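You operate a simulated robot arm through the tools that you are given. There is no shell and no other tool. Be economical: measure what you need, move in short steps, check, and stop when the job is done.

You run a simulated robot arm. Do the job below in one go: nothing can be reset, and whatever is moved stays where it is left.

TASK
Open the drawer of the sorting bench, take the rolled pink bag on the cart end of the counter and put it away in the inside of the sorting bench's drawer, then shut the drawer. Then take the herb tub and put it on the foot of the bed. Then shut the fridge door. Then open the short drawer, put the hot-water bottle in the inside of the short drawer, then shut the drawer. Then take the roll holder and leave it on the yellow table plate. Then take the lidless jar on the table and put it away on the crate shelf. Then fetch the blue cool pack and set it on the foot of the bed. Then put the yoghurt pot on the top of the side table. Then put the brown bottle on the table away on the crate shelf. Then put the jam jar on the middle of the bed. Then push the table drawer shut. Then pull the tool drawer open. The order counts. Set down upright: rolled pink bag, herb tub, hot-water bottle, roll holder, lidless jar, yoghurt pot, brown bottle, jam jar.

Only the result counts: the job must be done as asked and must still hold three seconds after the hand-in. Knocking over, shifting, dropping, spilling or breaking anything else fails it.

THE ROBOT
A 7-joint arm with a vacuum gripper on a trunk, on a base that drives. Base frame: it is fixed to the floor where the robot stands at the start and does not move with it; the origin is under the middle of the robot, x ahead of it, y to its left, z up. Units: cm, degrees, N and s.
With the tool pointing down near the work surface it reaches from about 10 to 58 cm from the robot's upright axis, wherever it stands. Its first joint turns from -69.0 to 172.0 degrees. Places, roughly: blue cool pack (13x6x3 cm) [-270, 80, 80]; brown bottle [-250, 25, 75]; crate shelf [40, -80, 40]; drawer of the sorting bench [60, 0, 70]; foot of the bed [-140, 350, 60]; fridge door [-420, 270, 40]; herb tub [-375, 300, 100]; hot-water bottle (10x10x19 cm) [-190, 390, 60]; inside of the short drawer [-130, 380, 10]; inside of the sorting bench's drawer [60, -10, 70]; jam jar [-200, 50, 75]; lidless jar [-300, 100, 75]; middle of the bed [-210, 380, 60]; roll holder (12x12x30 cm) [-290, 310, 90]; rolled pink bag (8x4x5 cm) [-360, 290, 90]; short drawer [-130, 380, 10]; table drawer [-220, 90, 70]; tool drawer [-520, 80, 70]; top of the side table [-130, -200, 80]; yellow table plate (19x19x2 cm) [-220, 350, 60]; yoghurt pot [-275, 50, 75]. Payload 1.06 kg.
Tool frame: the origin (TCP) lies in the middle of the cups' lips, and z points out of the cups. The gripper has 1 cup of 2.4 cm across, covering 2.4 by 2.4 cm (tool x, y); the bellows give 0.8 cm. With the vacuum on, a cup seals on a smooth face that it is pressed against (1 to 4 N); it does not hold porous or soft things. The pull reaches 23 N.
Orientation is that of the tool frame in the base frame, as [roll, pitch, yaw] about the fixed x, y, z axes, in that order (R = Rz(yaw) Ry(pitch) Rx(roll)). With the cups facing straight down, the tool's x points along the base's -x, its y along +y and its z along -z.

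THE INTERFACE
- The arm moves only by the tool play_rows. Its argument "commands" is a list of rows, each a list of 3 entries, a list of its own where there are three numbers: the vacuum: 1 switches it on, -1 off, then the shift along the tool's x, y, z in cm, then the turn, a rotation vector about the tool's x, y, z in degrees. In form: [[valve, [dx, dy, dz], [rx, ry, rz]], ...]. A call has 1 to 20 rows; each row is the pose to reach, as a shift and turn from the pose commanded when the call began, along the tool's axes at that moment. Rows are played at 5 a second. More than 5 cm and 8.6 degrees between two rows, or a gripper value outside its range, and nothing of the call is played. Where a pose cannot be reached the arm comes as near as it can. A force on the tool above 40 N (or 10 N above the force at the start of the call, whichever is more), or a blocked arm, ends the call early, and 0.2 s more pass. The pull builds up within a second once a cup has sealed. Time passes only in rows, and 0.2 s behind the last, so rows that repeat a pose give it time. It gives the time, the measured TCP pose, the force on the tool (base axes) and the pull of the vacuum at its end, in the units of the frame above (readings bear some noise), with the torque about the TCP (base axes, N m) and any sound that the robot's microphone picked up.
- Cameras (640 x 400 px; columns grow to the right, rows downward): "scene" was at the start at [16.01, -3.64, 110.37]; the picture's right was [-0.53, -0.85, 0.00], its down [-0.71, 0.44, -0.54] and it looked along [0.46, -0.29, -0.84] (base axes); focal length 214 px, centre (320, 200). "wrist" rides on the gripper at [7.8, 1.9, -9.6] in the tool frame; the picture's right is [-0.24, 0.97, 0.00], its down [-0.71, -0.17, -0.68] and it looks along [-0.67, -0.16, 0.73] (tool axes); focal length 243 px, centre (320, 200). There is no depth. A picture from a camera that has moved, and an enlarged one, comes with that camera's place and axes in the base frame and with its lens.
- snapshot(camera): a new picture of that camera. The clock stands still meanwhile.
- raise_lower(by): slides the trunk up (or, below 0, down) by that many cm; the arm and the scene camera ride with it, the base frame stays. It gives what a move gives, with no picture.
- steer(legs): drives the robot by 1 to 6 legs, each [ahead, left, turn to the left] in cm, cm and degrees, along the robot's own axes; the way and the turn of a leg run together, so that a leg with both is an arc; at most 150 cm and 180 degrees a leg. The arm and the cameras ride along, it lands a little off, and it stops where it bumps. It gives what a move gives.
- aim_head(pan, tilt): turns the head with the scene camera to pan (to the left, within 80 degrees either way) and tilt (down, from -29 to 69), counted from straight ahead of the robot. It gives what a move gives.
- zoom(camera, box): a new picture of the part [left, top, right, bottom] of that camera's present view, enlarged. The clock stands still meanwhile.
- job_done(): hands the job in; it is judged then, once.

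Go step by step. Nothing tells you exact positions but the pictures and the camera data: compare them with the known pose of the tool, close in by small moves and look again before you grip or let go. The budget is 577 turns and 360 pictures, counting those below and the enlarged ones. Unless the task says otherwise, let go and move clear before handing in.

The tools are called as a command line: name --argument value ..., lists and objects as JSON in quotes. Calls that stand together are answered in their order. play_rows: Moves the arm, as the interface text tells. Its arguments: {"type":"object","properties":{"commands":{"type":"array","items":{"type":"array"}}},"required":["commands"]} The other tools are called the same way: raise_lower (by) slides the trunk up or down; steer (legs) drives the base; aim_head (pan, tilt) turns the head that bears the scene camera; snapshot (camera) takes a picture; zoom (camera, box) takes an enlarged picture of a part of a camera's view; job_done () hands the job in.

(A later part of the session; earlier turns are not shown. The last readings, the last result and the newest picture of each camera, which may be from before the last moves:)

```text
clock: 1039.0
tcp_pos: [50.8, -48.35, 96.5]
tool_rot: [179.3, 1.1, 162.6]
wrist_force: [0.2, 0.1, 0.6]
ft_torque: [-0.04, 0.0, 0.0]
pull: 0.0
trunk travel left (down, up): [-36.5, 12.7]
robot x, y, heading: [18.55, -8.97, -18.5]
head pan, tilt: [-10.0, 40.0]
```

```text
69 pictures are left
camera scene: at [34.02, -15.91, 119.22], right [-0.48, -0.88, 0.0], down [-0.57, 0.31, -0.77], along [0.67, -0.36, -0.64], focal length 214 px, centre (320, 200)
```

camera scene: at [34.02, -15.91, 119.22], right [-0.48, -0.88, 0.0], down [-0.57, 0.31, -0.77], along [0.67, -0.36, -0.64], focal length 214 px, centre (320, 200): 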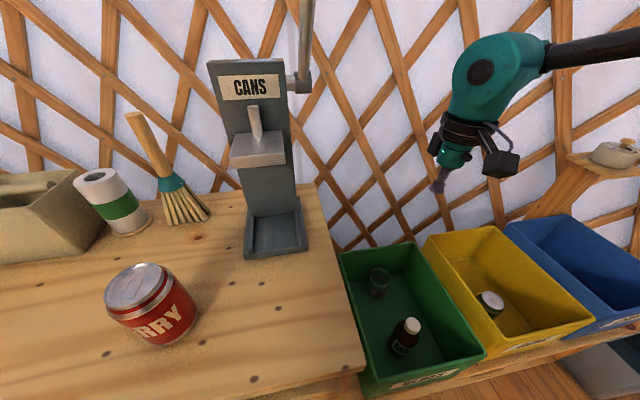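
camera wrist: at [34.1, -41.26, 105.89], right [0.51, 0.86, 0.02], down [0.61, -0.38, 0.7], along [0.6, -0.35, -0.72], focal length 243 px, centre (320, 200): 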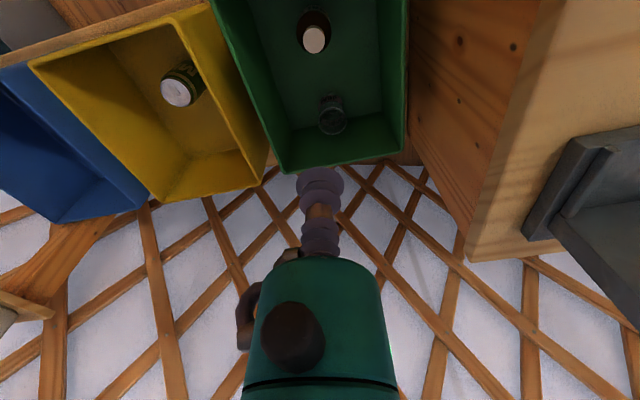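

A typo made the robot bump gently into the bench front; everything still stands. I'll back away and take the intended route.

steer --legs '[[-50, 0, 0], [0, 0, 131.5], [140, 0, 0]]'

```text
clock: 1053.9
tcp_pos: [-72.88, 185.88, 96.33]
tool_rot: [179.4, 1.1, -66.7]
wrist_force: [-0.2, -0.1, 0.7]
ft_torque: [0.01, -0.03, 0.01]
pull: 0.0
trunk travel left (down, up): [-36.5, 12.7]
robot x, y, heading: [-81.26, 135.88, 112.3]
head pan, tilt: [-10.0, 40.0]
```

steer --legs '[[0, 0, 61], [100, 0, 0], [0, 0, 105]]'

raise_lower --by -14

play_rows --commands '[[-1, [0, 0, -4], [0, 1.2, 0]], [-1, [0, 0, -8], [0, 1.2, 0]], [-1, [0, 0, -11], [0, 1.2, 0]]]'

snapshot --camera "scene"

```text
clock: 1066.2
tcp_pos: [-201.73, 102.22, 96.4]
tool_rot: [179.3, 1.1, 98.7]
wrist_force: [0.2, -0.1, 0.3]
ft_torque: [0.02, -0.01, -0.01]
pull: 0.1
trunk travel left (down, up): [-36.5, 12.7]
robot x, y, heading: [-180.58, 148.6, -82.3]
head pan, tilt: [-10.0, 40.0]
```

```text
clock: 1067.8
tcp_pos: [-201.64, 102.19, 82.35]
tool_rot: [179.4, 1.0, 98.7]
wrist_force: [0.8, -0.7, 1.1]
ft_torque: [0.01, 0.01, 0.03]
pull: 0.1
trunk travel left (down, up): [-22.5, 26.7]
robot x, y, heading: [-180.7, 148.52, -82.2]
head pan, tilt: [-10.0, 40.0]
```

```text
clock: 1068.6
tcp_pos: [-201.81, 102.53, 93.26]
tool_rot: [179.4, -0.2, 98.8]
wrist_force: [0.3, -0.3, -0.7]
ft_torque: [0.02, 0.0, 0.01]
pull: 0.1
trunk travel left (down, up): [-22.5, 26.7]
robot x, y, heading: [-180.67, 148.43, -82.5]
head pan, tilt: [-10.0, 40.0]
```

```text
68 pictures are left
camera scene: at [-179.53, 128.32, 105.36], right [-1.0, 0.04, 0.0], down [0.03, 0.64, -0.77], along [-0.03, -0.77, -0.64], focal length 214 px, centre (320, 200)
```

scene: 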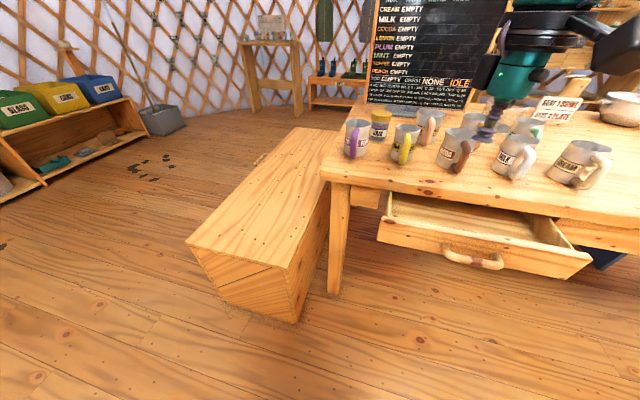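

steer --legs '[[0, -10, 0], [30, 0, 0]]'

snapshot --camera "wrist"

```text
clock: 1071.4
tcp_pos: [-207.75, 71.2, 93.46]
tool_rot: [179.3, -0.1, 98.9]
wrist_force: [0.3, -0.5, -0.1]
ft_torque: [0.0, 0.01, -0.01]
pull: 0.0
trunk travel left (down, up): [-22.5, 26.7]
robot x, y, heading: [-186.84, 117.49, -82.2]
head pan, tilt: [-10.0, 40.0]
```

```text
67 pictures are left
camera wrist: at [-207.33, 79.1, 102.97], right [1.0, -0.08, 0.01], down [-0.07, -0.73, 0.68], along [-0.05, -0.68, -0.73], focal length 243 px, centre (320, 200)
```

wrist: 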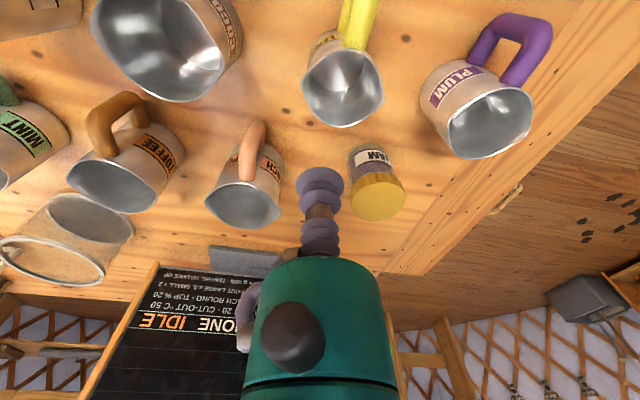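

steer --legs '[[7, 1, 0]]'

play_rows --commands '[[-1, [-1.7, 1, 1], [0, 0, 0]], [-1, [-3.4, 2, 2], [0, 0, 0]], [-1, [-5.1, 2.8, 3.5], [0, 0, 0]]]'

zoom --camera "wrist" --box '[220, 60, 420, 220]'

```text
clock: 1072.4
tcp_pos: [-205.95, 65.13, 93.52]
tool_rot: [179.3, -0.1, 99.0]
wrist_force: [-0.3, 0.3, -0.3]
ft_torque: [0.0, 0.02, -0.03]
pull: 0.2
trunk travel left (down, up): [-22.5, 26.7]
robot x, y, heading: [-184.67, 110.88, -82.3]
head pan, tilt: [-10.0, 40.0]
```

```text
clock: 1073.2
tcp_pos: [-202.24, 60.34, 89.87]
tool_rot: [179.3, -0.1, 98.9]
wrist_force: [0.0, 0.3, 0.0]
ft_torque: [0.01, -0.03, 0.01]
pull: 0.1
trunk travel left (down, up): [-22.5, 26.7]
robot x, y, heading: [-184.8, 110.87, -82.3]
head pan, tilt: [-10.0, 40.0]
```

```text
2.50 times, centred on (320, 140) of wrist
camera zoom: at [-201.78, 68.29, 99.48], right [1.0, -0.08, 0.01], down [-0.07, -0.73, 0.68], along [-0.05, -0.68, -0.73], focal length 606 px, centre (320, 350)
```

zoom: 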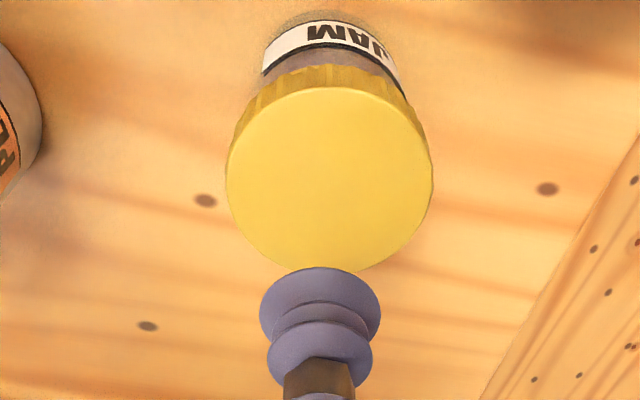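

play_rows --commands '[[1, [-0.7, 0.1, 3], [0, 0, 0]], [1, [-0.7, 0.1, 5.5], [0, 0, 0]], [1, [-0.7, 0.1, 6.5], [0, 0, 0]], [1, [-0.7, 0.1, 7.3], [0, 0, 0]], [1, [-0.7, 0.1, 8.1], [0, 0, 0]], [1, [-0.7, 0.1, 8.9], [0, 0, 0]]]'

```text
clock: 1074.6
tcp_pos: [-201.77, 59.68, 82.0]
tool_rot: [179.1, 0.6, 98.8]
wrist_force: [-5.0, 4.8, 17.3]
ft_torque: [-0.03, -0.03, -0.01]
pull: 22.5
trunk travel left (down, up): [-22.5, 26.7]
robot x, y, heading: [-184.93, 111.71, -82.1]
head pan, tilt: [-10.0, 40.0]
stopped in row 6: the force on the tool passed its limit (the readings are from after the stop); the commanded pose is now the measured one
```

Sealed. I'll lift above the mugs with the trunk and back off.

raise_lower --by 18

steer --legs '[[-45, 0, 0]]'

snapshot --camera "scene"

```text
clock: 1076.6
tcp_pos: [-201.92, 59.65, 99.55]
tool_rot: [179.2, 0.3, 98.8]
wrist_force: [-0.5, -0.5, -2.7]
ft_torque: [0.04, 0.0, 0.02]
pull: 23.2
trunk travel left (down, up): [-40.5, 8.7]
robot x, y, heading: [-184.72, 111.25, -82.5]
head pan, tilt: [-10.0, 40.0]
```

```text
clock: 1079.3
tcp_pos: [-207.84, 103.88, 99.82]
tool_rot: [179.1, 0.5, 98.9]
wrist_force: [0.3, -0.3, -3.8]
ft_torque: [0.02, -0.01, -0.03]
pull: 22.7
trunk travel left (down, up): [-40.5, 8.7]
robot x, y, heading: [-191.13, 155.6, -82.0]
head pan, tilt: [-10.0, 40.0]
```

```text
65 pictures are left
camera scene: at [-190.27, 139.98, 123.65], right [-1.0, 0.04, 0.0], down [0.03, 0.64, -0.77], along [-0.03, -0.77, -0.64], focal length 214 px, centre (320, 200)
```

scene: 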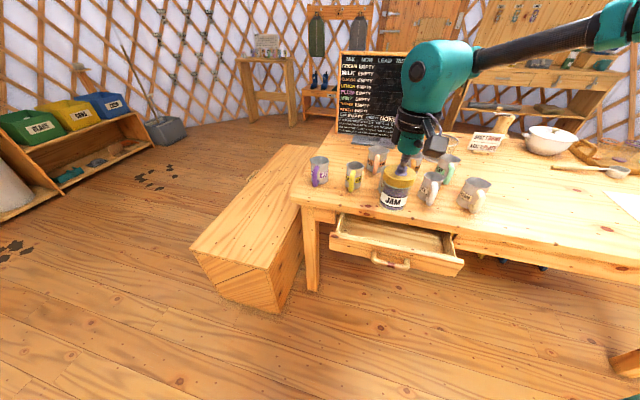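

The jam jar is held. The middle of the bed is best reached from the north corridor, so I'll tuck the arm and retrace that route.

play_rows --commands '[[1, [3.5, 2.2, 0], [0, 0, 0]], [1, [7, 4.4, 0], [0, 0, 0]], [1, [10.5, 6.6, 0], [0, 0, 0]], [1, [14, 8.8, 0], [0, 0, 0]], [1, [17, 10.5, 0], [0, 0, 0]], [1, [19, 12, 0], [0, 0, 0]]]'

steer --legs '[[0, 0, 86], [130, 0, 0], [0, 0, -94]]'

```text
clock: 1080.7
tcp_pos: [-198.89, 124.73, 99.94]
tool_rot: [179.1, 0.4, 98.8]
wrist_force: [-0.5, -0.8, -3.4]
ft_torque: [0.03, 0.0, 0.02]
pull: 23.0
trunk travel left (down, up): [-40.5, 8.7]
robot x, y, heading: [-190.75, 155.42, -82.3]
head pan, tilt: [-10.0, 40.0]
```

```text
clock: 1094.9
tcp_pos: [-74.13, 136.02, 99.76]
tool_rot: [179.2, 0.4, 92.0]
wrist_force: [-0.6, -0.3, -3.5]
ft_torque: [0.0, 0.01, -0.02]
pull: 23.1
trunk travel left (down, up): [-40.5, 8.7]
robot x, y, heading: [-62.22, 165.45, -89.0]
head pan, tilt: [-10.0, 40.0]
```

raise_lower --by -40

steer --legs '[[-56, 8, 0], [-50, 12, 0], [-65, 28, 0]]'

```text
clock: 1097.4
tcp_pos: [-74.16, 135.45, 70.43]
tool_rot: [179.1, 0.6, 92.0]
wrist_force: [-0.2, -3.1, -13.6]
ft_torque: [-0.67, 0.11, -0.01]
pull: 23.1
trunk travel left (down, up): [-11.7, 37.5]
robot x, y, heading: [-62.74, 165.7, -89.1]
head pan, tilt: [-10.0, 40.0]
stopped: the force on the tool passed its limit (the readings are from after the stop); the commanded pose is now the measured one
```

```text
clock: 1106.7
tcp_pos: [-29.81, 308.08, 70.6]
tool_rot: [179.3, 0.6, 92.2]
wrist_force: [0.7, -15.0, -16.9]
ft_torque: [0.17, 0.27, -0.28]
pull: 23.0
trunk travel left (down, up): [-11.7, 37.5]
robot x, y, heading: [-18.4, 338.55, -88.9]
head pan, tilt: [-10.0, 40.0]
```

snapshot --camera "wrist"

snapshot --camera "scene"

```text
64 pictures are left
camera wrist: at [-28.41, 315.81, 80.15], right [0.98, -0.2, 0.02], down [-0.15, -0.71, 0.69], along [-0.12, -0.68, -0.72], focal length 243 px, centre (320, 200)
```

wrist: 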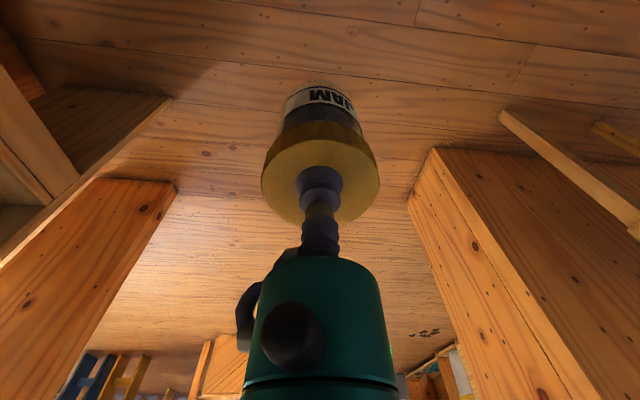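

```text
63 pictures are left
camera scene: at [-19.24, 314.47, 93.32], right [-0.99, 0.15, 0.0], down [0.1, 0.64, -0.77], along [-0.11, -0.76, -0.64], focal length 214 px, centre (320, 200)
```

scene: 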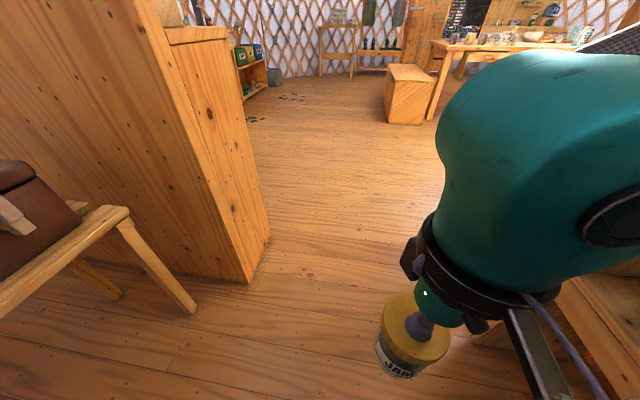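

play_rows --commands '[[1, [-3, 0, 0], [0, 0, 0]], [1, [-6, 0, 0], [0, 0, 0]], [1, [-9, 0, 0], [0, 0, 0]], [1, [-12, -1, 0], [0, 0, 0]]]'

raise_lower --by -11

```text
clock: 1107.7
tcp_pos: [-30.23, 295.94, 70.88]
tool_rot: [179.1, 0.5, 92.3]
wrist_force: [0.1, -0.6, -3.0]
ft_torque: [0.06, 0.0, -0.04]
pull: 23.0
trunk travel left (down, up): [-11.7, 37.5]
robot x, y, heading: [-18.27, 338.85, -88.4]
head pan, tilt: [-10.0, 40.0]
```

```text
clock: 1109.2
tcp_pos: [-30.29, 295.9, 59.74]
tool_rot: [179.2, 0.6, 92.2]
wrist_force: [0.1, -0.7, -3.1]
ft_torque: [0.02, 0.02, -0.01]
pull: 22.7
trunk travel left (down, up): [-0.7, 48.5]
robot x, y, heading: [-18.34, 338.48, -88.5]
head pan, tilt: [-10.0, 40.0]
```

steer --legs '[[-45, 5, 0], [-32, 10, 0], [0, 0, -20.5]]'

steer --legs '[[0, -38, 0], [0, -58, 0]]'

```text
clock: 1114.8
tcp_pos: [-31.34, 379.68, 59.78]
tool_rot: [179.2, 0.6, 71.7]
wrist_force: [0.3, 0.2, -3.2]
ft_torque: [0.04, -0.01, 0.02]
pull: 23.5
trunk travel left (down, up): [-0.7, 48.5]
robot x, y, heading: [-4.79, 415.18, -109.3]
head pan, tilt: [-10.0, 40.0]
```

```text
clock: 1117.1
tcp_pos: [-64.98, 392.65, 59.86]
tool_rot: [180.0, 0.8, 73.5]
wrist_force: [-0.8, -0.1, -2.8]
ft_torque: [0.05, -0.03, 0.04]
pull: 22.8
trunk travel left (down, up): [-0.7, 48.5]
robot x, y, heading: [-40.09, 427.67, -109.2]
head pan, tilt: [-10.0, 40.0]
stopped in leg 1: the robot was blocked; the commanded pose is now the measured one
```

steer --legs '[[0, 8, 0], [-5, 0, 0]]'

play_rows --commands '[[1, [2, 0, 0], [0, 0, 0]], [1, [4, 0, 0], [0, 0, 0]], [1, [6, 0, 0], [0, 0, 0]]]'

steer --legs '[[0, -20, 0]]'

```text
clock: 1118.7
tcp_pos: [-56.2, 394.53, 59.72]
tool_rot: [179.8, 0.4, 73.1]
wrist_force: [0.4, 0.9, -3.0]
ft_torque: [0.0, -0.01, -0.02]
pull: 22.9
trunk travel left (down, up): [-0.7, 48.5]
robot x, y, heading: [-30.54, 429.95, -109.4]
head pan, tilt: [-10.0, 40.0]
```

```text
clock: 1119.5
tcp_pos: [-54.4, 400.34, 59.72]
tool_rot: [179.7, 0.4, 73.1]
wrist_force: [0.1, -0.7, -3.1]
ft_torque: [0.01, -0.01, -0.01]
pull: 23.1
trunk travel left (down, up): [-0.7, 48.5]
robot x, y, heading: [-30.76, 429.38, -109.3]
head pan, tilt: [-10.0, 40.0]
```

```text
clock: 1121.1
tcp_pos: [-73.38, 406.93, 59.7]
tool_rot: [179.7, 0.4, 73.1]
wrist_force: [-0.1, 0.3, -3.3]
ft_torque: [0.02, 0.02, -0.02]
pull: 22.8
trunk travel left (down, up): [-0.7, 48.5]
robot x, y, heading: [-49.48, 436.01, -109.1]
head pan, tilt: [-10.0, 40.0]
```

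steer --legs '[[0, -60, 0]]'

steer --legs '[[0, -65, 0]]'

```text
clock: 1124.5
tcp_pos: [-129.75, 426.79, 59.56]
tool_rot: [179.7, 0.5, 73.0]
wrist_force: [0.6, -0.8, -3.8]
ft_torque: [0.01, 0.03, 0.01]
pull: 22.9
trunk travel left (down, up): [-0.7, 48.5]
robot x, y, heading: [-105.78, 456.16, -109.4]
head pan, tilt: [-10.0, 40.0]
```

```text
clock: 1128.1
tcp_pos: [-191.54, 448.26, 59.56]
tool_rot: [179.6, 0.3, 73.3]
wrist_force: [-0.3, 0.7, -3.2]
ft_torque: [0.0, 0.01, -0.01]
pull: 22.5
trunk travel left (down, up): [-0.7, 48.5]
robot x, y, heading: [-167.65, 477.85, -109.0]
head pan, tilt: [-10.0, 40.0]
```

steer --legs '[[0, -6, 0], [11, 0, 29]]'

raise_lower --by 30

aim_head --pan -15 --tilt 35

snapshot --camera "scene"

```text
clock: 1130.5
tcp_pos: [-180.69, 431.6, 59.65]
tool_rot: [179.7, 0.4, 102.2]
wrist_force: [0.2, 0.1, -3.2]
ft_torque: [0.03, 0.03, 0.02]
pull: 22.8
trunk travel left (down, up): [-0.7, 48.5]
robot x, y, heading: [-174.25, 468.49, -79.9]
head pan, tilt: [-10.0, 40.0]
```

```text
clock: 1133.5
tcp_pos: [-180.69, 431.61, 89.62]
tool_rot: [179.8, 0.4, 102.3]
wrist_force: [-0.1, 0.1, -3.8]
ft_torque: [0.0, 0.02, 0.02]
pull: 22.9
trunk travel left (down, up): [-30.7, 18.5]
robot x, y, heading: [-174.24, 468.99, -80.3]
head pan, tilt: [-10.0, 40.0]
```

```text
clock: 1134.2
tcp_pos: [-180.81, 431.48, 89.66]
tool_rot: [179.7, 0.4, 102.3]
wrist_force: [0.6, 0.1, -3.0]
ft_torque: [0.04, -0.01, 0.02]
pull: 22.5
trunk travel left (down, up): [-30.7, 18.5]
robot x, y, heading: [-173.99, 468.75, -80.1]
head pan, tilt: [-15.0, 35.0]
```

```text
62 pictures are left
camera scene: at [-173.17, 450.31, 114.17], right [-1.0, 0.09, 0.0], down [0.05, 0.57, -0.82], along [-0.07, -0.82, -0.57], focal length 214 px, centre (320, 200)
```

scene: 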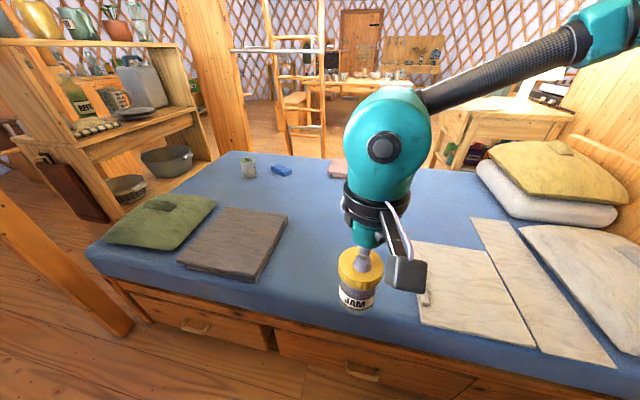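

steer --legs '[[0, -13.8, 0], [19, 0, 0]]'

play_rows --commands '[[1, [-3, -3, 0], [0, 0, 0]], [1, [-6, -6, 0], [0, 0, 0]], [1, [-9, -9, 1], [0, 0, 0]], [1, [-11.5, -11.5, 2], [0, 0, 0]], [1, [-13.7, -13.5, 3], [0, 0, 0]]]'

snapshot --camera "wrist"

```text
clock: 1136.7
tcp_pos: [-191.08, 410.54, 89.67]
tool_rot: [179.7, 0.5, 102.3]
wrist_force: [0.8, 0.8, -3.0]
ft_torque: [0.01, -0.01, -0.01]
pull: 23.2
trunk travel left (down, up): [-30.7, 18.5]
robot x, y, heading: [-184.28, 447.58, -80.0]
head pan, tilt: [-15.0, 35.0]
```

```text
clock: 1137.9
tcp_pos: [-201.19, 394.31, 86.6]
tool_rot: [179.6, 0.4, 102.4]
wrist_force: [0.2, 0.5, -3.4]
ft_torque: [0.02, -0.05, 0.03]
pull: 22.3
trunk travel left (down, up): [-30.7, 18.5]
robot x, y, heading: [-184.14, 447.83, -80.2]
head pan, tilt: [-15.0, 35.0]
```

```text
61 pictures are left
camera wrist: at [-201.23, 402.25, 96.08], right [1.0, -0.02, 0.01], down [-0.02, -0.72, 0.69], along [-0.01, -0.69, -0.72], focal length 243 px, centre (320, 200)
```

wrist: 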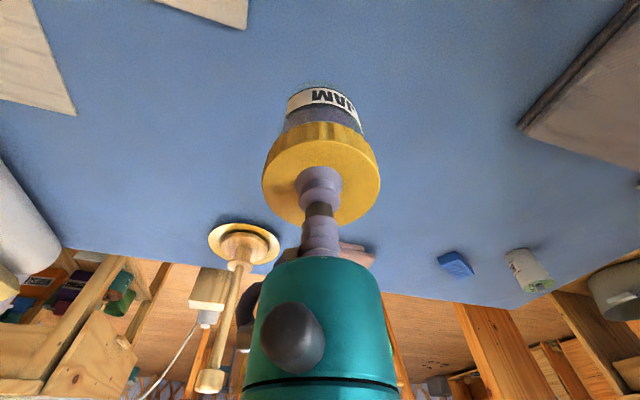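

raise_lower --by -19

raise_lower --by -2.5

raise_lower --by -1

raise_lower --by -0.8

```text
clock: 1140.0
tcp_pos: [-201.27, 394.31, 67.71]
tool_rot: [179.7, 0.4, 102.3]
wrist_force: [0.1, 0.2, -3.5]
ft_torque: [0.02, -0.01, 0.03]
pull: 22.9
trunk travel left (down, up): [-11.7, 37.5]
robot x, y, heading: [-183.96, 447.97, -80.2]
head pan, tilt: [-15.0, 35.0]
```

```text
clock: 1140.7
tcp_pos: [-201.24, 394.34, 65.19]
tool_rot: [179.7, 0.4, 102.3]
wrist_force: [-0.4, -0.2, -3.5]
ft_torque: [0.01, 0.0, 0.0]
pull: 23.1
trunk travel left (down, up): [-9.2, 40.0]
robot x, y, heading: [-184.46, 447.99, -80.0]
head pan, tilt: [-15.0, 35.0]
```

```text
clock: 1141.2
tcp_pos: [-201.36, 394.33, 64.09]
tool_rot: [179.7, 0.5, 102.3]
wrist_force: [-0.2, 0.8, -2.8]
ft_torque: [0.05, -0.03, 0.03]
pull: 22.4
trunk travel left (down, up): [-8.2, 41.0]
robot x, y, heading: [-184.13, 447.7, -80.1]
head pan, tilt: [-15.0, 35.0]
```

```text
clock: 1141.8
tcp_pos: [-201.26, 394.42, 63.52]
tool_rot: [179.7, 0.5, 102.2]
wrist_force: [-3.7, 2.4, 12.0]
ft_torque: [-0.01, -0.03, -0.03]
pull: 22.6
trunk travel left (down, up): [-7.4, 41.8]
robot x, y, heading: [-184.45, 448.3, -80.0]
head pan, tilt: [-15.0, 35.0]
```

The jar stands on the mattress. Releasing.

play_rows --commands '[[-1, [0, 0, -0.2], [0, 0, 0]], [-1, [0, 0, -0.2], [0, 0, 0]], [-1, [0, 0, -0.2], [0, 0, 0]], [-1, [0, 0, -0.2], [0, 0, 0]], [-1, [0, 0, -0.2], [0, 0, 0]], [-1, [0, 0, -1.5], [0, 0, 0]], [-1, [0, 0, -5], [0, 0, 0]], [-1, [0, 0, -9], [0, 0, 0]]]'

raise_lower --by 15

snapshot --camera "scene"

```text
clock: 1143.6
tcp_pos: [-201.29, 394.52, 72.5]
tool_rot: [179.7, 0.5, 102.3]
wrist_force: [-0.1, 0.0, -0.1]
ft_torque: [0.02, 0.02, 0.0]
pull: 0.1
trunk travel left (down, up): [-7.4, 41.8]
robot x, y, heading: [-184.48, 447.77, -80.3]
head pan, tilt: [-15.0, 35.0]
```

```text
clock: 1145.4
tcp_pos: [-201.33, 394.37, 87.47]
tool_rot: [179.7, 0.4, 102.4]
wrist_force: [0.3, 0.7, 0.0]
ft_torque: [0.01, 0.01, 0.01]
pull: 0.2
trunk travel left (down, up): [-22.4, 26.8]
robot x, y, heading: [-184.57, 448.2, -80.5]
head pan, tilt: [-15.0, 35.0]
```

```text
60 pictures are left
camera scene: at [-183.15, 427.45, 106.02], right [-1.0, 0.09, 0.0], down [0.05, 0.57, -0.82], along [-0.07, -0.82, -0.57], focal length 214 px, centre (320, 200)
```

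scene: 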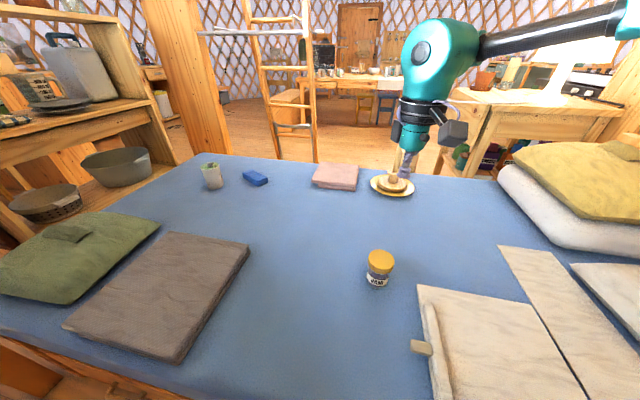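

Jam jar placed. I'll retract, leave the corridor and go to the table drawer.

steer --legs '[[-24, 0, 0]]'

play_rows --commands '[[-1, [3, 2, 0], [0, 0, 0]], [-1, [6, 4, 0], [0, 0, 0]], [-1, [9, 6, 0], [0, 0, 0]], [-1, [12, 8, 0], [0, 0, 0]], [-1, [15, 10, 0], [0, 0, 0]], [-1, [17, 12, 0], [0, 0, 0]]]'

raise_lower --by -22

steer --legs '[[0, 0, -29], [0, 60, 0]]'

```text
clock: 1147.1
tcp_pos: [-205.32, 417.87, 87.52]
tool_rot: [179.7, 0.4, 102.3]
wrist_force: [-0.1, 0.0, -0.4]
ft_torque: [0.01, -0.01, 0.02]
pull: 0.0
trunk travel left (down, up): [-22.4, 26.8]
robot x, y, heading: [-188.5, 471.47, -80.5]
head pan, tilt: [-15.0, 35.0]
```

```text
clock: 1148.5
tcp_pos: [-197.31, 437.15, 87.39]
tool_rot: [179.7, 0.4, 102.1]
wrist_force: [-0.4, 0.1, 0.2]
ft_torque: [0.0, -0.02, -0.04]
pull: 0.1
trunk travel left (down, up): [-22.4, 26.8]
robot x, y, heading: [-188.11, 471.35, -80.1]
head pan, tilt: [-15.0, 35.0]
```

```text
clock: 1150.6
tcp_pos: [-197.16, 436.95, 66.51]
tool_rot: [179.3, 0.5, 101.5]
wrist_force: [4.5, 1.1, -0.8]
ft_torque: [-0.02, 0.37, -0.36]
pull: 0.0
trunk travel left (down, up): [-1.2, 48.1]
robot x, y, heading: [-188.2, 471.29, -80.4]
head pan, tilt: [-15.0, 35.0]
stopped: the force on the tool passed its limit (the readings are from after the stop); the commanded pose is now the measured one
```

```text
clock: 1155.4
tcp_pos: [-156.04, 425.92, 66.39]
tool_rot: [179.2, 0.5, 72.7]
wrist_force: [8.4, -6.7, 1.3]
ft_torque: [0.65, 0.67, -0.89]
pull: 0.1
trunk travel left (down, up): [-1.2, 48.1]
robot x, y, heading: [-131.72, 451.55, -108.9]
head pan, tilt: [-15.0, 35.0]
```

play_rows --commands '[[-1, [-3, 0, 0], [0, 0, 0]], [-1, [-6, 0, 0], [0, 0, 0]]]'

steer --legs '[[0, 60, 0], [0, 20, 0]]'

```text
clock: 1156.0
tcp_pos: [-157.94, 420.09, 66.44]
tool_rot: [179.3, 0.3, 72.7]
wrist_force: [0.0, 0.3, -0.5]
ft_torque: [0.03, -0.02, 0.0]
pull: 0.1
trunk travel left (down, up): [-1.2, 48.1]
robot x, y, heading: [-131.64, 451.73, -109.2]
head pan, tilt: [-15.0, 35.0]
```

```text
clock: 1160.5
tcp_pos: [-86.81, 395.69, 66.52]
tool_rot: [178.2, 0.5, 70.9]
wrist_force: [0.2, 0.0, -0.7]
ft_torque: [0.0, 0.0, -0.01]
pull: 0.0
trunk travel left (down, up): [-1.2, 48.1]
robot x, y, heading: [-59.57, 426.95, -110.0]
head pan, tilt: [-15.0, 35.0]
stopped in leg 2: the robot was blocked; the commanded pose is now the measured one
```

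steer --legs '[[0, -5, 0], [-9, 0, 0], [0, 25, 0]]'

```text
clock: 1163.5
tcp_pos: [-64.36, 396.88, 66.49]
tool_rot: [178.5, 0.5, 71.2]
wrist_force: [0.2, -0.5, 0.0]
ft_torque: [0.03, -0.02, -0.01]
pull: 0.0
trunk travel left (down, up): [-1.2, 48.1]
robot x, y, heading: [-37.67, 428.4, -109.8]
head pan, tilt: [-15.0, 35.0]
```

steer --legs '[[0, 36, 0], [0, 0, 19.8], [35, -10, 0], [45, 0, 0]]'

steer --legs '[[65, -28, 0], [55, -12, 0]]'

```text
clock: 1171.1
tcp_pos: [-28.17, 298.45, 66.53]
tool_rot: [178.4, 0.5, 91.0]
wrist_force: [0.0, 0.7, -0.2]
ft_torque: [-0.01, -0.02, 0.01]
pull: 0.0
trunk travel left (down, up): [-1.2, 48.1]
robot x, y, heading: [-13.9, 336.72, -89.9]
head pan, tilt: [-15.0, 35.0]
```

```text
clock: 1177.8
tcp_pos: [-68.2, 178.46, 66.48]
tool_rot: [178.4, 0.5, 90.8]
wrist_force: [-0.2, 0.3, 0.0]
ft_torque: [0.01, 0.03, 0.0]
pull: 0.1
trunk travel left (down, up): [-1.2, 48.1]
robot x, y, heading: [-53.47, 217.58, -90.0]
head pan, tilt: [-15.0, 35.0]
```

Out in the room again. I'll level the tool here for pushing the table drawer.

play_rows --commands '[[-1, [-2, 0, 0], [0, -8, 0]], [-1, [-4, 0, 0], [0, -16, 0]], [-1, [-6, 0, 0], [0, -24, 0]], [-1, [-8, 0, 0], [0, -32, 0]], [-1, [-9, 0, 0], [0, -40, 0]], [-1, [-10, 0, 0], [0, -48, 0]], [-1, [-11, 0, 0], [0, -56, 0]], [-1, [-11, 0, 0], [0, -64, 0]], [-1, [-11, 0, 0], [0, -72, 0]], [-1, [-11, 0, 0], [0, -80, 0]], [-1, [-11, 0, 0], [0, -88, 0]]]'

steer --legs '[[0, 0, -99], [125, 0, 0], [0, 0, 78]]'

aim_head --pan -5 --tilt 25

snapshot --camera "scene"

```text
clock: 1180.2
tcp_pos: [-68.5, 163.61, 69.23]
tool_rot: [171.5, 79.4, 82.5]
wrist_force: [-0.6, 0.0, 0.3]
ft_torque: [-0.03, 0.0, 0.0]
pull: 0.0
out of reach, approached as far as the arm can: row 8, 9, 10, 11
trunk travel left (down, up): [-1.2, 48.1]
robot x, y, heading: [-53.4, 217.48, -90.0]
head pan, tilt: [-15.0, 35.0]
```

```text
clock: 1186.5
tcp_pos: [-122.35, 243.24, 70.16]
tool_rot: [170.4, 80.5, -17.9]
wrist_force: [0.2, 0.3, -0.3]
ft_torque: [0.01, 0.02, 0.01]
pull: 0.1
trunk travel left (down, up): [-1.2, 48.1]
robot x, y, heading: [-72.05, 220.16, 171.1]
head pan, tilt: [-15.0, 35.0]
stopped in leg 2: the robot was blocked; the commanded pose is now the measured one
```

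```text
clock: 1187.2
tcp_pos: [-122.3, 243.25, 70.09]
tool_rot: [170.7, 80.4, -17.6]
wrist_force: [0.7, -0.2, 0.2]
ft_torque: [0.02, 0.01, -0.01]
pull: 0.0
trunk travel left (down, up): [-1.2, 48.1]
robot x, y, heading: [-72.24, 219.83, 171.1]
head pan, tilt: [-5.0, 25.0]
```

```text
59 pictures are left
camera scene: at [-99.19, 225.03, 85.43], right [0.24, 0.97, 0.0], down [0.4, -0.1, -0.91], along [-0.88, 0.22, -0.42], focal length 214 px, centre (320, 200)
```

scene: 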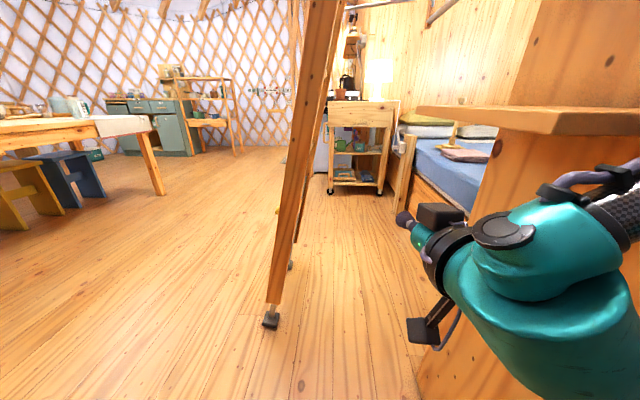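

steer --legs '[[-25, 0, 0], [0, 62, 0], [115, 8, 0], [0, 0, 78]]'

snapshot --camera "scene"

```text
clock: 1201.0
tcp_pos: [-206.74, 121.85, 69.53]
tool_rot: [170.4, 79.8, 59.2]
wrist_force: [-0.4, -0.1, -0.2]
ft_torque: [0.0, -0.01, 0.03]
pull: 0.1
trunk travel left (down, up): [-1.2, 48.1]
robot x, y, heading: [-172.59, 165.7, -111.6]
head pan, tilt: [-5.0, 25.0]
```

```text
58 pictures are left
camera scene: at [-183.85, 140.33, 85.23], right [-0.89, 0.45, 0.0], down [0.19, 0.38, -0.91], along [-0.41, -0.81, -0.42], focal length 214 px, centre (320, 200)
```

scene: 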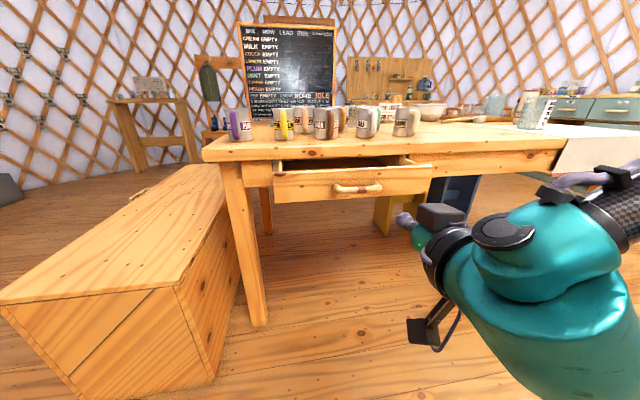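

steer --legs '[[0, -12, 0]]'

play_rows --commands '[[-1, [1.5, 0, 0], [0, 0, 0]], [-1, [3, 0, 0], [0, 0, 0]]]'

steer --legs '[[16, 0, 0]]'

snapshot --camera "wrist"

snapshot --camera "scene"

```text
clock: 1202.2
tcp_pos: [-217.87, 126.34, 69.57]
tool_rot: [170.4, 79.8, 59.3]
wrist_force: [-0.2, 0.5, 0.6]
ft_torque: [0.0, -0.01, -0.04]
pull: 0.1
trunk travel left (down, up): [-1.2, 48.1]
robot x, y, heading: [-184.28, 170.79, -112.1]
head pan, tilt: [-5.0, 25.0]
```

```text
clock: 1202.8
tcp_pos: [-218.08, 126.25, 68.95]
tool_rot: [170.5, 79.8, 59.5]
wrist_force: [0.4, 0.6, 0.2]
ft_torque: [0.0, 0.01, 0.0]
pull: 0.1
out of reach, approached as far as the arm can: row 1, 2
trunk travel left (down, up): [-1.2, 48.1]
robot x, y, heading: [-183.9, 171.01, -111.9]
head pan, tilt: [-5.0, 25.0]
```

```text
clock: 1204.2
tcp_pos: [-224.12, 111.49, 68.97]
tool_rot: [170.5, 79.8, 59.4]
wrist_force: [-1.0, 0.8, -0.4]
ft_torque: [0.01, 0.02, -0.02]
pull: 0.0
trunk travel left (down, up): [-1.2, 48.1]
robot x, y, heading: [-189.83, 155.59, -112.2]
head pan, tilt: [-5.0, 25.0]
```

```text
57 pictures are left
camera wrist: at [-218.35, 120.58, 63.09], right [0.88, -0.39, 0.26], down [0.02, 0.58, 0.81], along [-0.47, -0.71, 0.52], focal length 243 px, centre (320, 200)
```

wrist: 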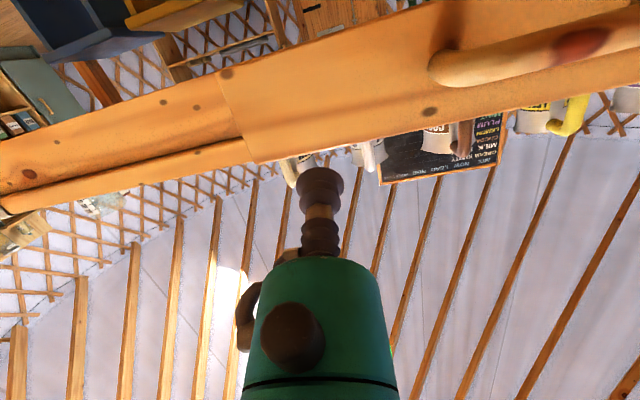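

```text
56 pictures are left
camera scene: at [-201.02, 130.01, 85.23], right [-0.89, 0.45, 0.0], down [0.19, 0.38, -0.91], along [-0.41, -0.81, -0.42], focal length 214 px, centre (320, 200)
```

scene: 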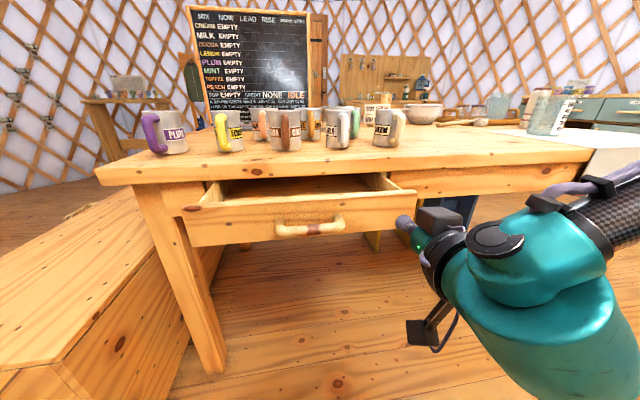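

play_rows --commands '[[-1, [1.5, 0, 0], [0, 3, 0]], [-1, [3.5, 0, 0], [0, 7, 0]]]'

```text
clock: 1204.8
tcp_pos: [-223.67, 111.95, 65.5]
tool_rot: [174.3, 72.8, 63.2]
wrist_force: [0.5, 0.4, 0.5]
ft_torque: [-0.02, -0.01, 0.01]
pull: 0.1
trunk travel left (down, up): [-1.2, 48.1]
robot x, y, heading: [-189.77, 155.33, -111.8]
head pan, tilt: [-5.0, 25.0]
```

steer --legs '[[16, 0, 0]]'

snapshot --camera "scene"

```text
clock: 1206.3
tcp_pos: [-229.8, 96.98, 65.64]
tool_rot: [174.3, 72.8, 63.2]
wrist_force: [1.1, 0.0, 0.4]
ft_torque: [-0.01, -0.02, 0.02]
pull: 0.0
trunk travel left (down, up): [-1.2, 48.1]
robot x, y, heading: [-195.88, 140.49, -112.0]
head pan, tilt: [-5.0, 25.0]
```

```text
55 pictures are left
camera scene: at [-207.13, 115.02, 85.23], right [-0.89, 0.46, 0.0], down [0.19, 0.38, -0.91], along [-0.41, -0.81, -0.42], focal length 214 px, centre (320, 200)
```

scene: 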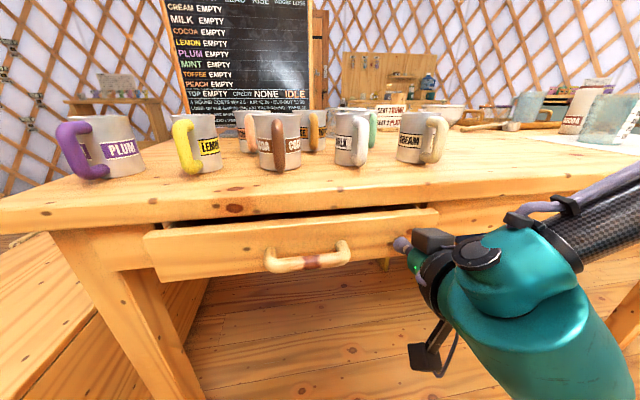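

steer --legs '[[4, 0, 0]]'

steer --legs '[[3, 0, 0]]'

steer --legs '[[3, 0, 0]]'

snapshot --camera "scene"

```text
clock: 1207.2
tcp_pos: [-231.57, 93.28, 65.6]
tool_rot: [174.3, 72.9, 63.1]
wrist_force: [1.3, 0.2, 0.1]
ft_torque: [0.01, 0.01, 0.0]
pull: 0.1
trunk travel left (down, up): [-1.2, 48.1]
robot x, y, heading: [-197.53, 137.09, -112.1]
head pan, tilt: [-5.0, 25.0]
```

```text
clock: 1208.0
tcp_pos: [-231.81, 92.57, 65.11]
tool_rot: [174.9, 71.8, 63.7]
wrist_force: [1.3, 7.2, -1.9]
ft_torque: [-0.13, 0.0, 0.03]
pull: 0.1
trunk travel left (down, up): [-1.2, 48.1]
robot x, y, heading: [-197.92, 135.71, -112.2]
head pan, tilt: [-5.0, 25.0]
stopped in leg 1: the force on the tool passed its limit (the readings are from after the stop); the commanded pose is now the measured one
```

```text
clock: 1208.7
tcp_pos: [-231.85, 92.39, 64.98]
tool_rot: [175.6, 71.2, 64.8]
wrist_force: [7.3, 19.3, 8.8]
ft_torque: [-0.27, 0.11, 0.02]
pull: 0.0
trunk travel left (down, up): [-1.2, 48.1]
robot x, y, heading: [-198.08, 134.82, -112.2]
head pan, tilt: [-5.0, 25.0]
stopped in leg 1: the force on the tool passed its limit (the readings are from after the stop); the commanded pose is now the measured one
```

```text
54 pictures are left
camera scene: at [-209.41, 109.6, 85.28], right [-0.89, 0.46, 0.0], down [0.19, 0.37, -0.91], along [-0.41, -0.81, -0.42], focal length 214 px, centre (320, 200)
```

scene: 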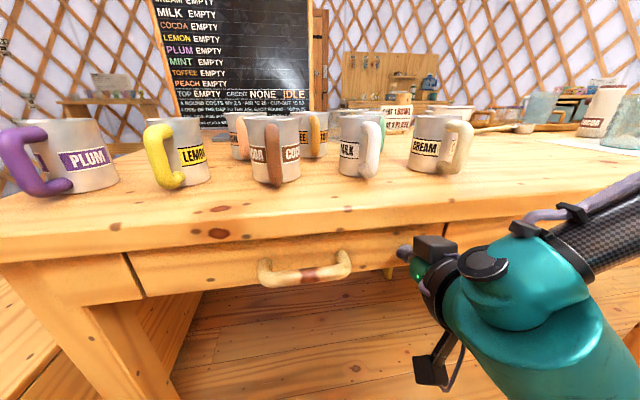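

The table drawer is shut. Finally, the tool drawer: I'll drive west and look for it.

steer --legs '[[-45, 0, 0], [0, 0, -65], [130, 0, 0], [60, 0, 0]]'

aim_head --pan 10 --tilt 5

snapshot --camera "scene"

```text
clock: 1223.4
tcp_pos: [-423.31, 180.29, 64.78]
tool_rot: [175.7, 71.1, -0.2]
wrist_force: [0.5, 0.0, -0.4]
ft_torque: [-0.02, 0.01, -0.01]
pull: 0.0
trunk travel left (down, up): [-1.2, 48.1]
robot x, y, heading: [-369.86, 167.7, -177.2]
head pan, tilt: [-5.0, 25.0]
```

```text
clock: 1224.3
tcp_pos: [-423.15, 180.39, 64.84]
tool_rot: [175.7, 71.1, -0.2]
wrist_force: [0.5, -0.2, 0.2]
ft_torque: [-0.03, -0.02, 0.01]
pull: 0.1
trunk travel left (down, up): [-1.2, 48.1]
robot x, y, heading: [-370.0, 167.57, -177.1]
head pan, tilt: [10.0, 5.0]
```

```text
53 pictures are left
camera scene: at [-397.89, 164.92, 88.47], right [-0.22, 0.97, 0.0], down [0.09, 0.02, -1.0], along [-0.97, -0.22, -0.09], focal length 214 px, centre (320, 200)
```

scene: 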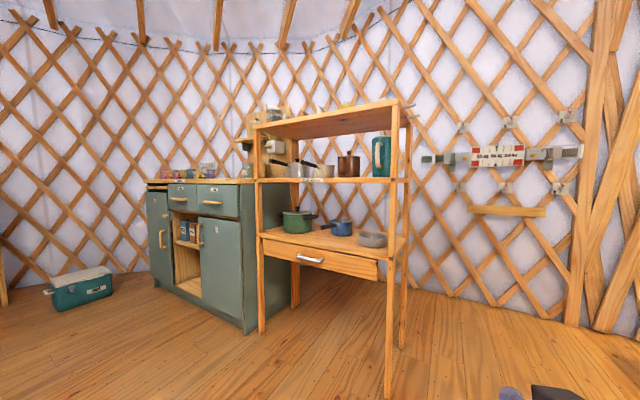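

zoom --camera "scene" --box '[140, 130, 420, 305]'

```text
2.29 times, centred on (280, 218) of scene
camera zoom: at [-397.89, 164.92, 88.47], right [-0.22, 0.97, 0.0], down [0.09, 0.02, -1.0], along [-0.97, -0.22, -0.09], focal length 490 px, centre (411, 160)
```

zoom: 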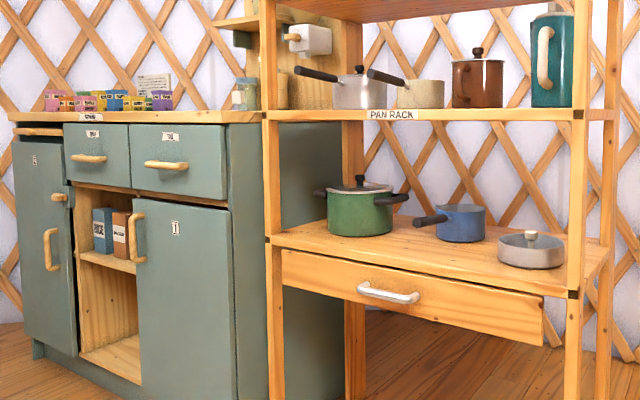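

zoom --camera "scene" --box '[145, 165, 245, 245]'

```text
5.00 times, centred on (195, 205) of scene
camera zoom: at [-397.89, 164.92, 88.47], right [-0.22, 0.97, 0.0], down [0.09, 0.02, -1.0], along [-0.97, -0.22, -0.09], focal length 1072 px, centre (945, 175)
```

zoom: 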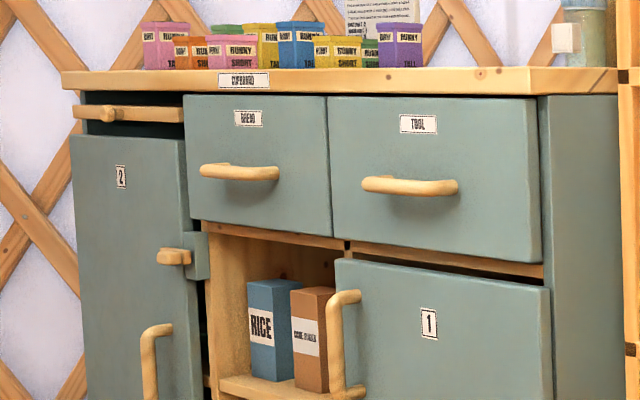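

The right green drawer is labelled TOOL. I'll approach it squarely (facing about −167°), adjust tool height first, and stop short to look.

steer --legs '[[0, 0, 9.8], [40, 0, 0], [0, 87, 0]]'

raise_lower --by 9

play_rows --commands '[[-1, [-1, 0, 0], [0, -4, 0]], [-1, [-2, 0, 0], [0, -8, 0]], [-1, [-3, 0, 0], [0, -12, 0]], [-1, [-3, 0, 0], [0, -16, 0]]]'

aim_head --pan 0 --tilt 15

snapshot --camera "scene"

```text
clock: 1231.7
tcp_pos: [-444.09, 77.24, 64.91]
tool_rot: [175.6, 71.1, 9.6]
wrist_force: [-0.2, -0.1, 0.6]
ft_torque: [-0.02, -0.02, 0.0]
pull: 0.0
trunk travel left (down, up): [-1.2, 48.1]
robot x, y, heading: [-389.96, 73.74, -166.9]
head pan, tilt: [10.0, 5.0]
```

```text
clock: 1232.9
tcp_pos: [-444.08, 77.2, 73.87]
tool_rot: [175.8, 71.1, 9.8]
wrist_force: [0.0, 0.6, -0.1]
ft_torque: [0.02, -0.02, -0.01]
pull: 0.1
trunk travel left (down, up): [-10.2, 39.1]
robot x, y, heading: [-389.43, 74.07, -167.2]
head pan, tilt: [10.0, 5.0]
```

```text
clock: 1233.9
tcp_pos: [-445.05, 76.92, 76.83]
tool_rot: [152.8, 86.9, -13.2]
wrist_force: [0.0, 0.2, 0.8]
ft_torque: [-0.01, -0.02, -0.02]
pull: 0.1
trunk travel left (down, up): [-10.2, 39.1]
robot x, y, heading: [-389.63, 74.35, -167.1]
head pan, tilt: [10.0, 5.0]
```

```text
clock: 1234.6
tcp_pos: [-445.07, 77.05, 76.71]
tool_rot: [153.7, 86.8, -12.3]
wrist_force: [-1.1, -0.2, -0.1]
ft_torque: [0.0, 0.0, 0.03]
pull: 0.0
trunk travel left (down, up): [-10.2, 39.1]
robot x, y, heading: [-389.54, 73.85, -166.9]
head pan, tilt: [0.0, 15.0]
```

```text
50 pictures are left
camera scene: at [-414.63, 68.44, 95.48], right [-0.22, 0.97, 0.0], down [0.25, 0.06, -0.97], along [-0.94, -0.22, -0.26], focal length 214 px, centre (320, 200)
```

scene: 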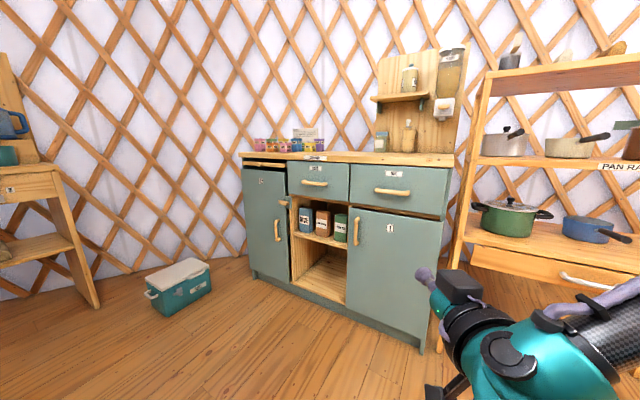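

steer --legs '[[0, 0, -27]]'

snapshot --camera "scene"

```text
clock: 1236.4
tcp_pos: [-437.61, 102.0, 76.68]
tool_rot: [153.4, 86.9, -39.9]
wrist_force: [-0.3, 0.3, -0.6]
ft_torque: [-0.04, -0.02, 0.02]
pull: 0.0
trunk travel left (down, up): [-10.2, 39.1]
robot x, y, heading: [-389.46, 74.2, 165.7]
head pan, tilt: [0.0, 15.0]
```

```text
49 pictures are left
camera scene: at [-414.49, 80.41, 95.48], right [0.25, 0.97, 0.0], down [0.25, -0.06, -0.97], along [-0.94, 0.24, -0.26], focal length 214 px, centre (320, 200)
```

scene: 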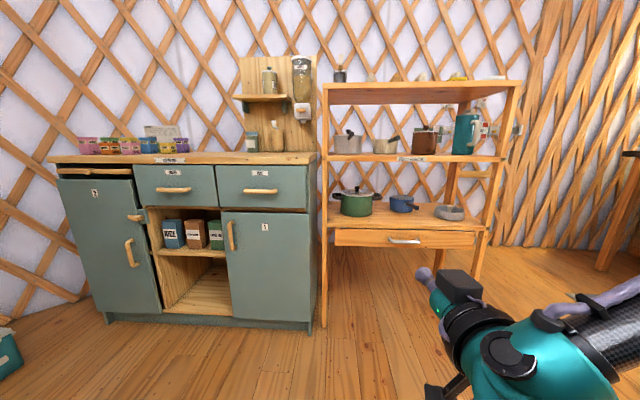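

Facing the cabinet squarely now. I'll slide left to aim at the clear area right of the handle and approach.

steer --legs '[[10, 0, 0], [0, 28, 0], [40, 0, 0]]'

snapshot --camera "wrist"

snapshot --camera "scene"

```text
clock: 1241.2
tcp_pos: [-492.61, 86.17, 76.77]
tool_rot: [153.3, 86.9, -39.3]
wrist_force: [0.0, 0.4, 0.0]
ft_torque: [0.0, -0.03, 0.0]
pull: 0.0
trunk travel left (down, up): [-10.2, 39.1]
robot x, y, heading: [-444.11, 59.0, 166.2]
head pan, tilt: [0.0, 15.0]
```

```text
48 pictures are left
camera wrist: at [-483.58, 81.95, 69.42], right [-0.23, -0.94, 0.26], down [0.68, 0.04, 0.74], along [-0.7, 0.34, 0.63], focal length 243 px, centre (320, 200)
```

wrist: 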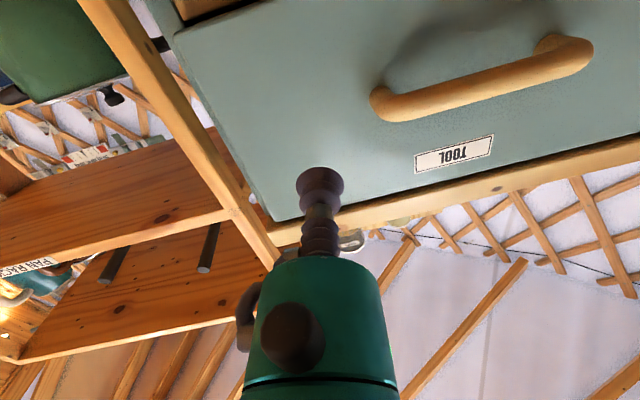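

```text
47 pictures are left
camera scene: at [-469.38, 64.95, 95.48], right [0.24, 0.97, 0.0], down [0.25, -0.06, -0.97], along [-0.94, 0.23, -0.26], focal length 214 px, centre (320, 200)
```

scene: 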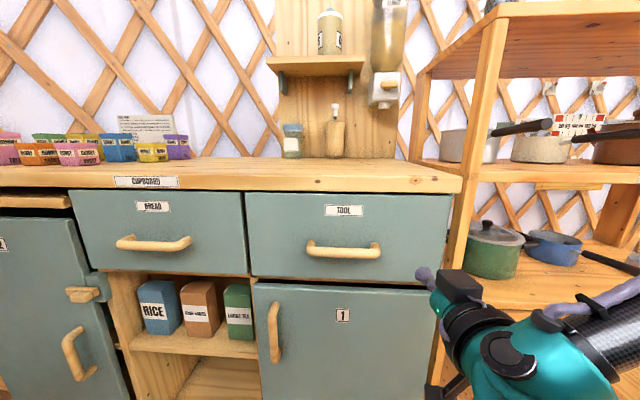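

steer --legs '[[9.5, 0, 0]]'

play_rows --commands '[[1, [0, 0, 1], [0, 0, 0]], [1, [0, 0, 2], [0, 0, 0]], [1, [0, 0, 3], [0, 0, 0]], [1, [0, 0, 3.8], [0, 0, 0]], [1, [0, 0, 4.5], [0, 0, 0]], [1, [0, 0, 5.2], [0, 0, 0]]]'

```text
clock: 1242.3
tcp_pos: [-501.9, 88.54, 76.83]
tool_rot: [153.3, 86.9, -39.5]
wrist_force: [2.7, -1.9, -1.0]
ft_torque: [0.02, 0.0, -0.04]
pull: 0.1
trunk travel left (down, up): [-10.2, 39.1]
robot x, y, heading: [-453.89, 60.89, 166.5]
head pan, tilt: [0.0, 15.0]
```

```text
clock: 1242.8
tcp_pos: [-502.34, 88.53, 76.74]
tool_rot: [155.8, 86.5, -37.0]
wrist_force: [25.9, -4.2, 10.8]
ft_torque: [-0.08, -0.08, -0.1]
pull: 22.6
trunk travel left (down, up): [-10.2, 39.1]
robot x, y, heading: [-453.66, 60.87, 166.2]
head pan, tilt: [0.0, 15.0]
stopped in row 2: the force on the tool passed its limit (the readings are from after the stop); the commanded pose is now the measured one
```

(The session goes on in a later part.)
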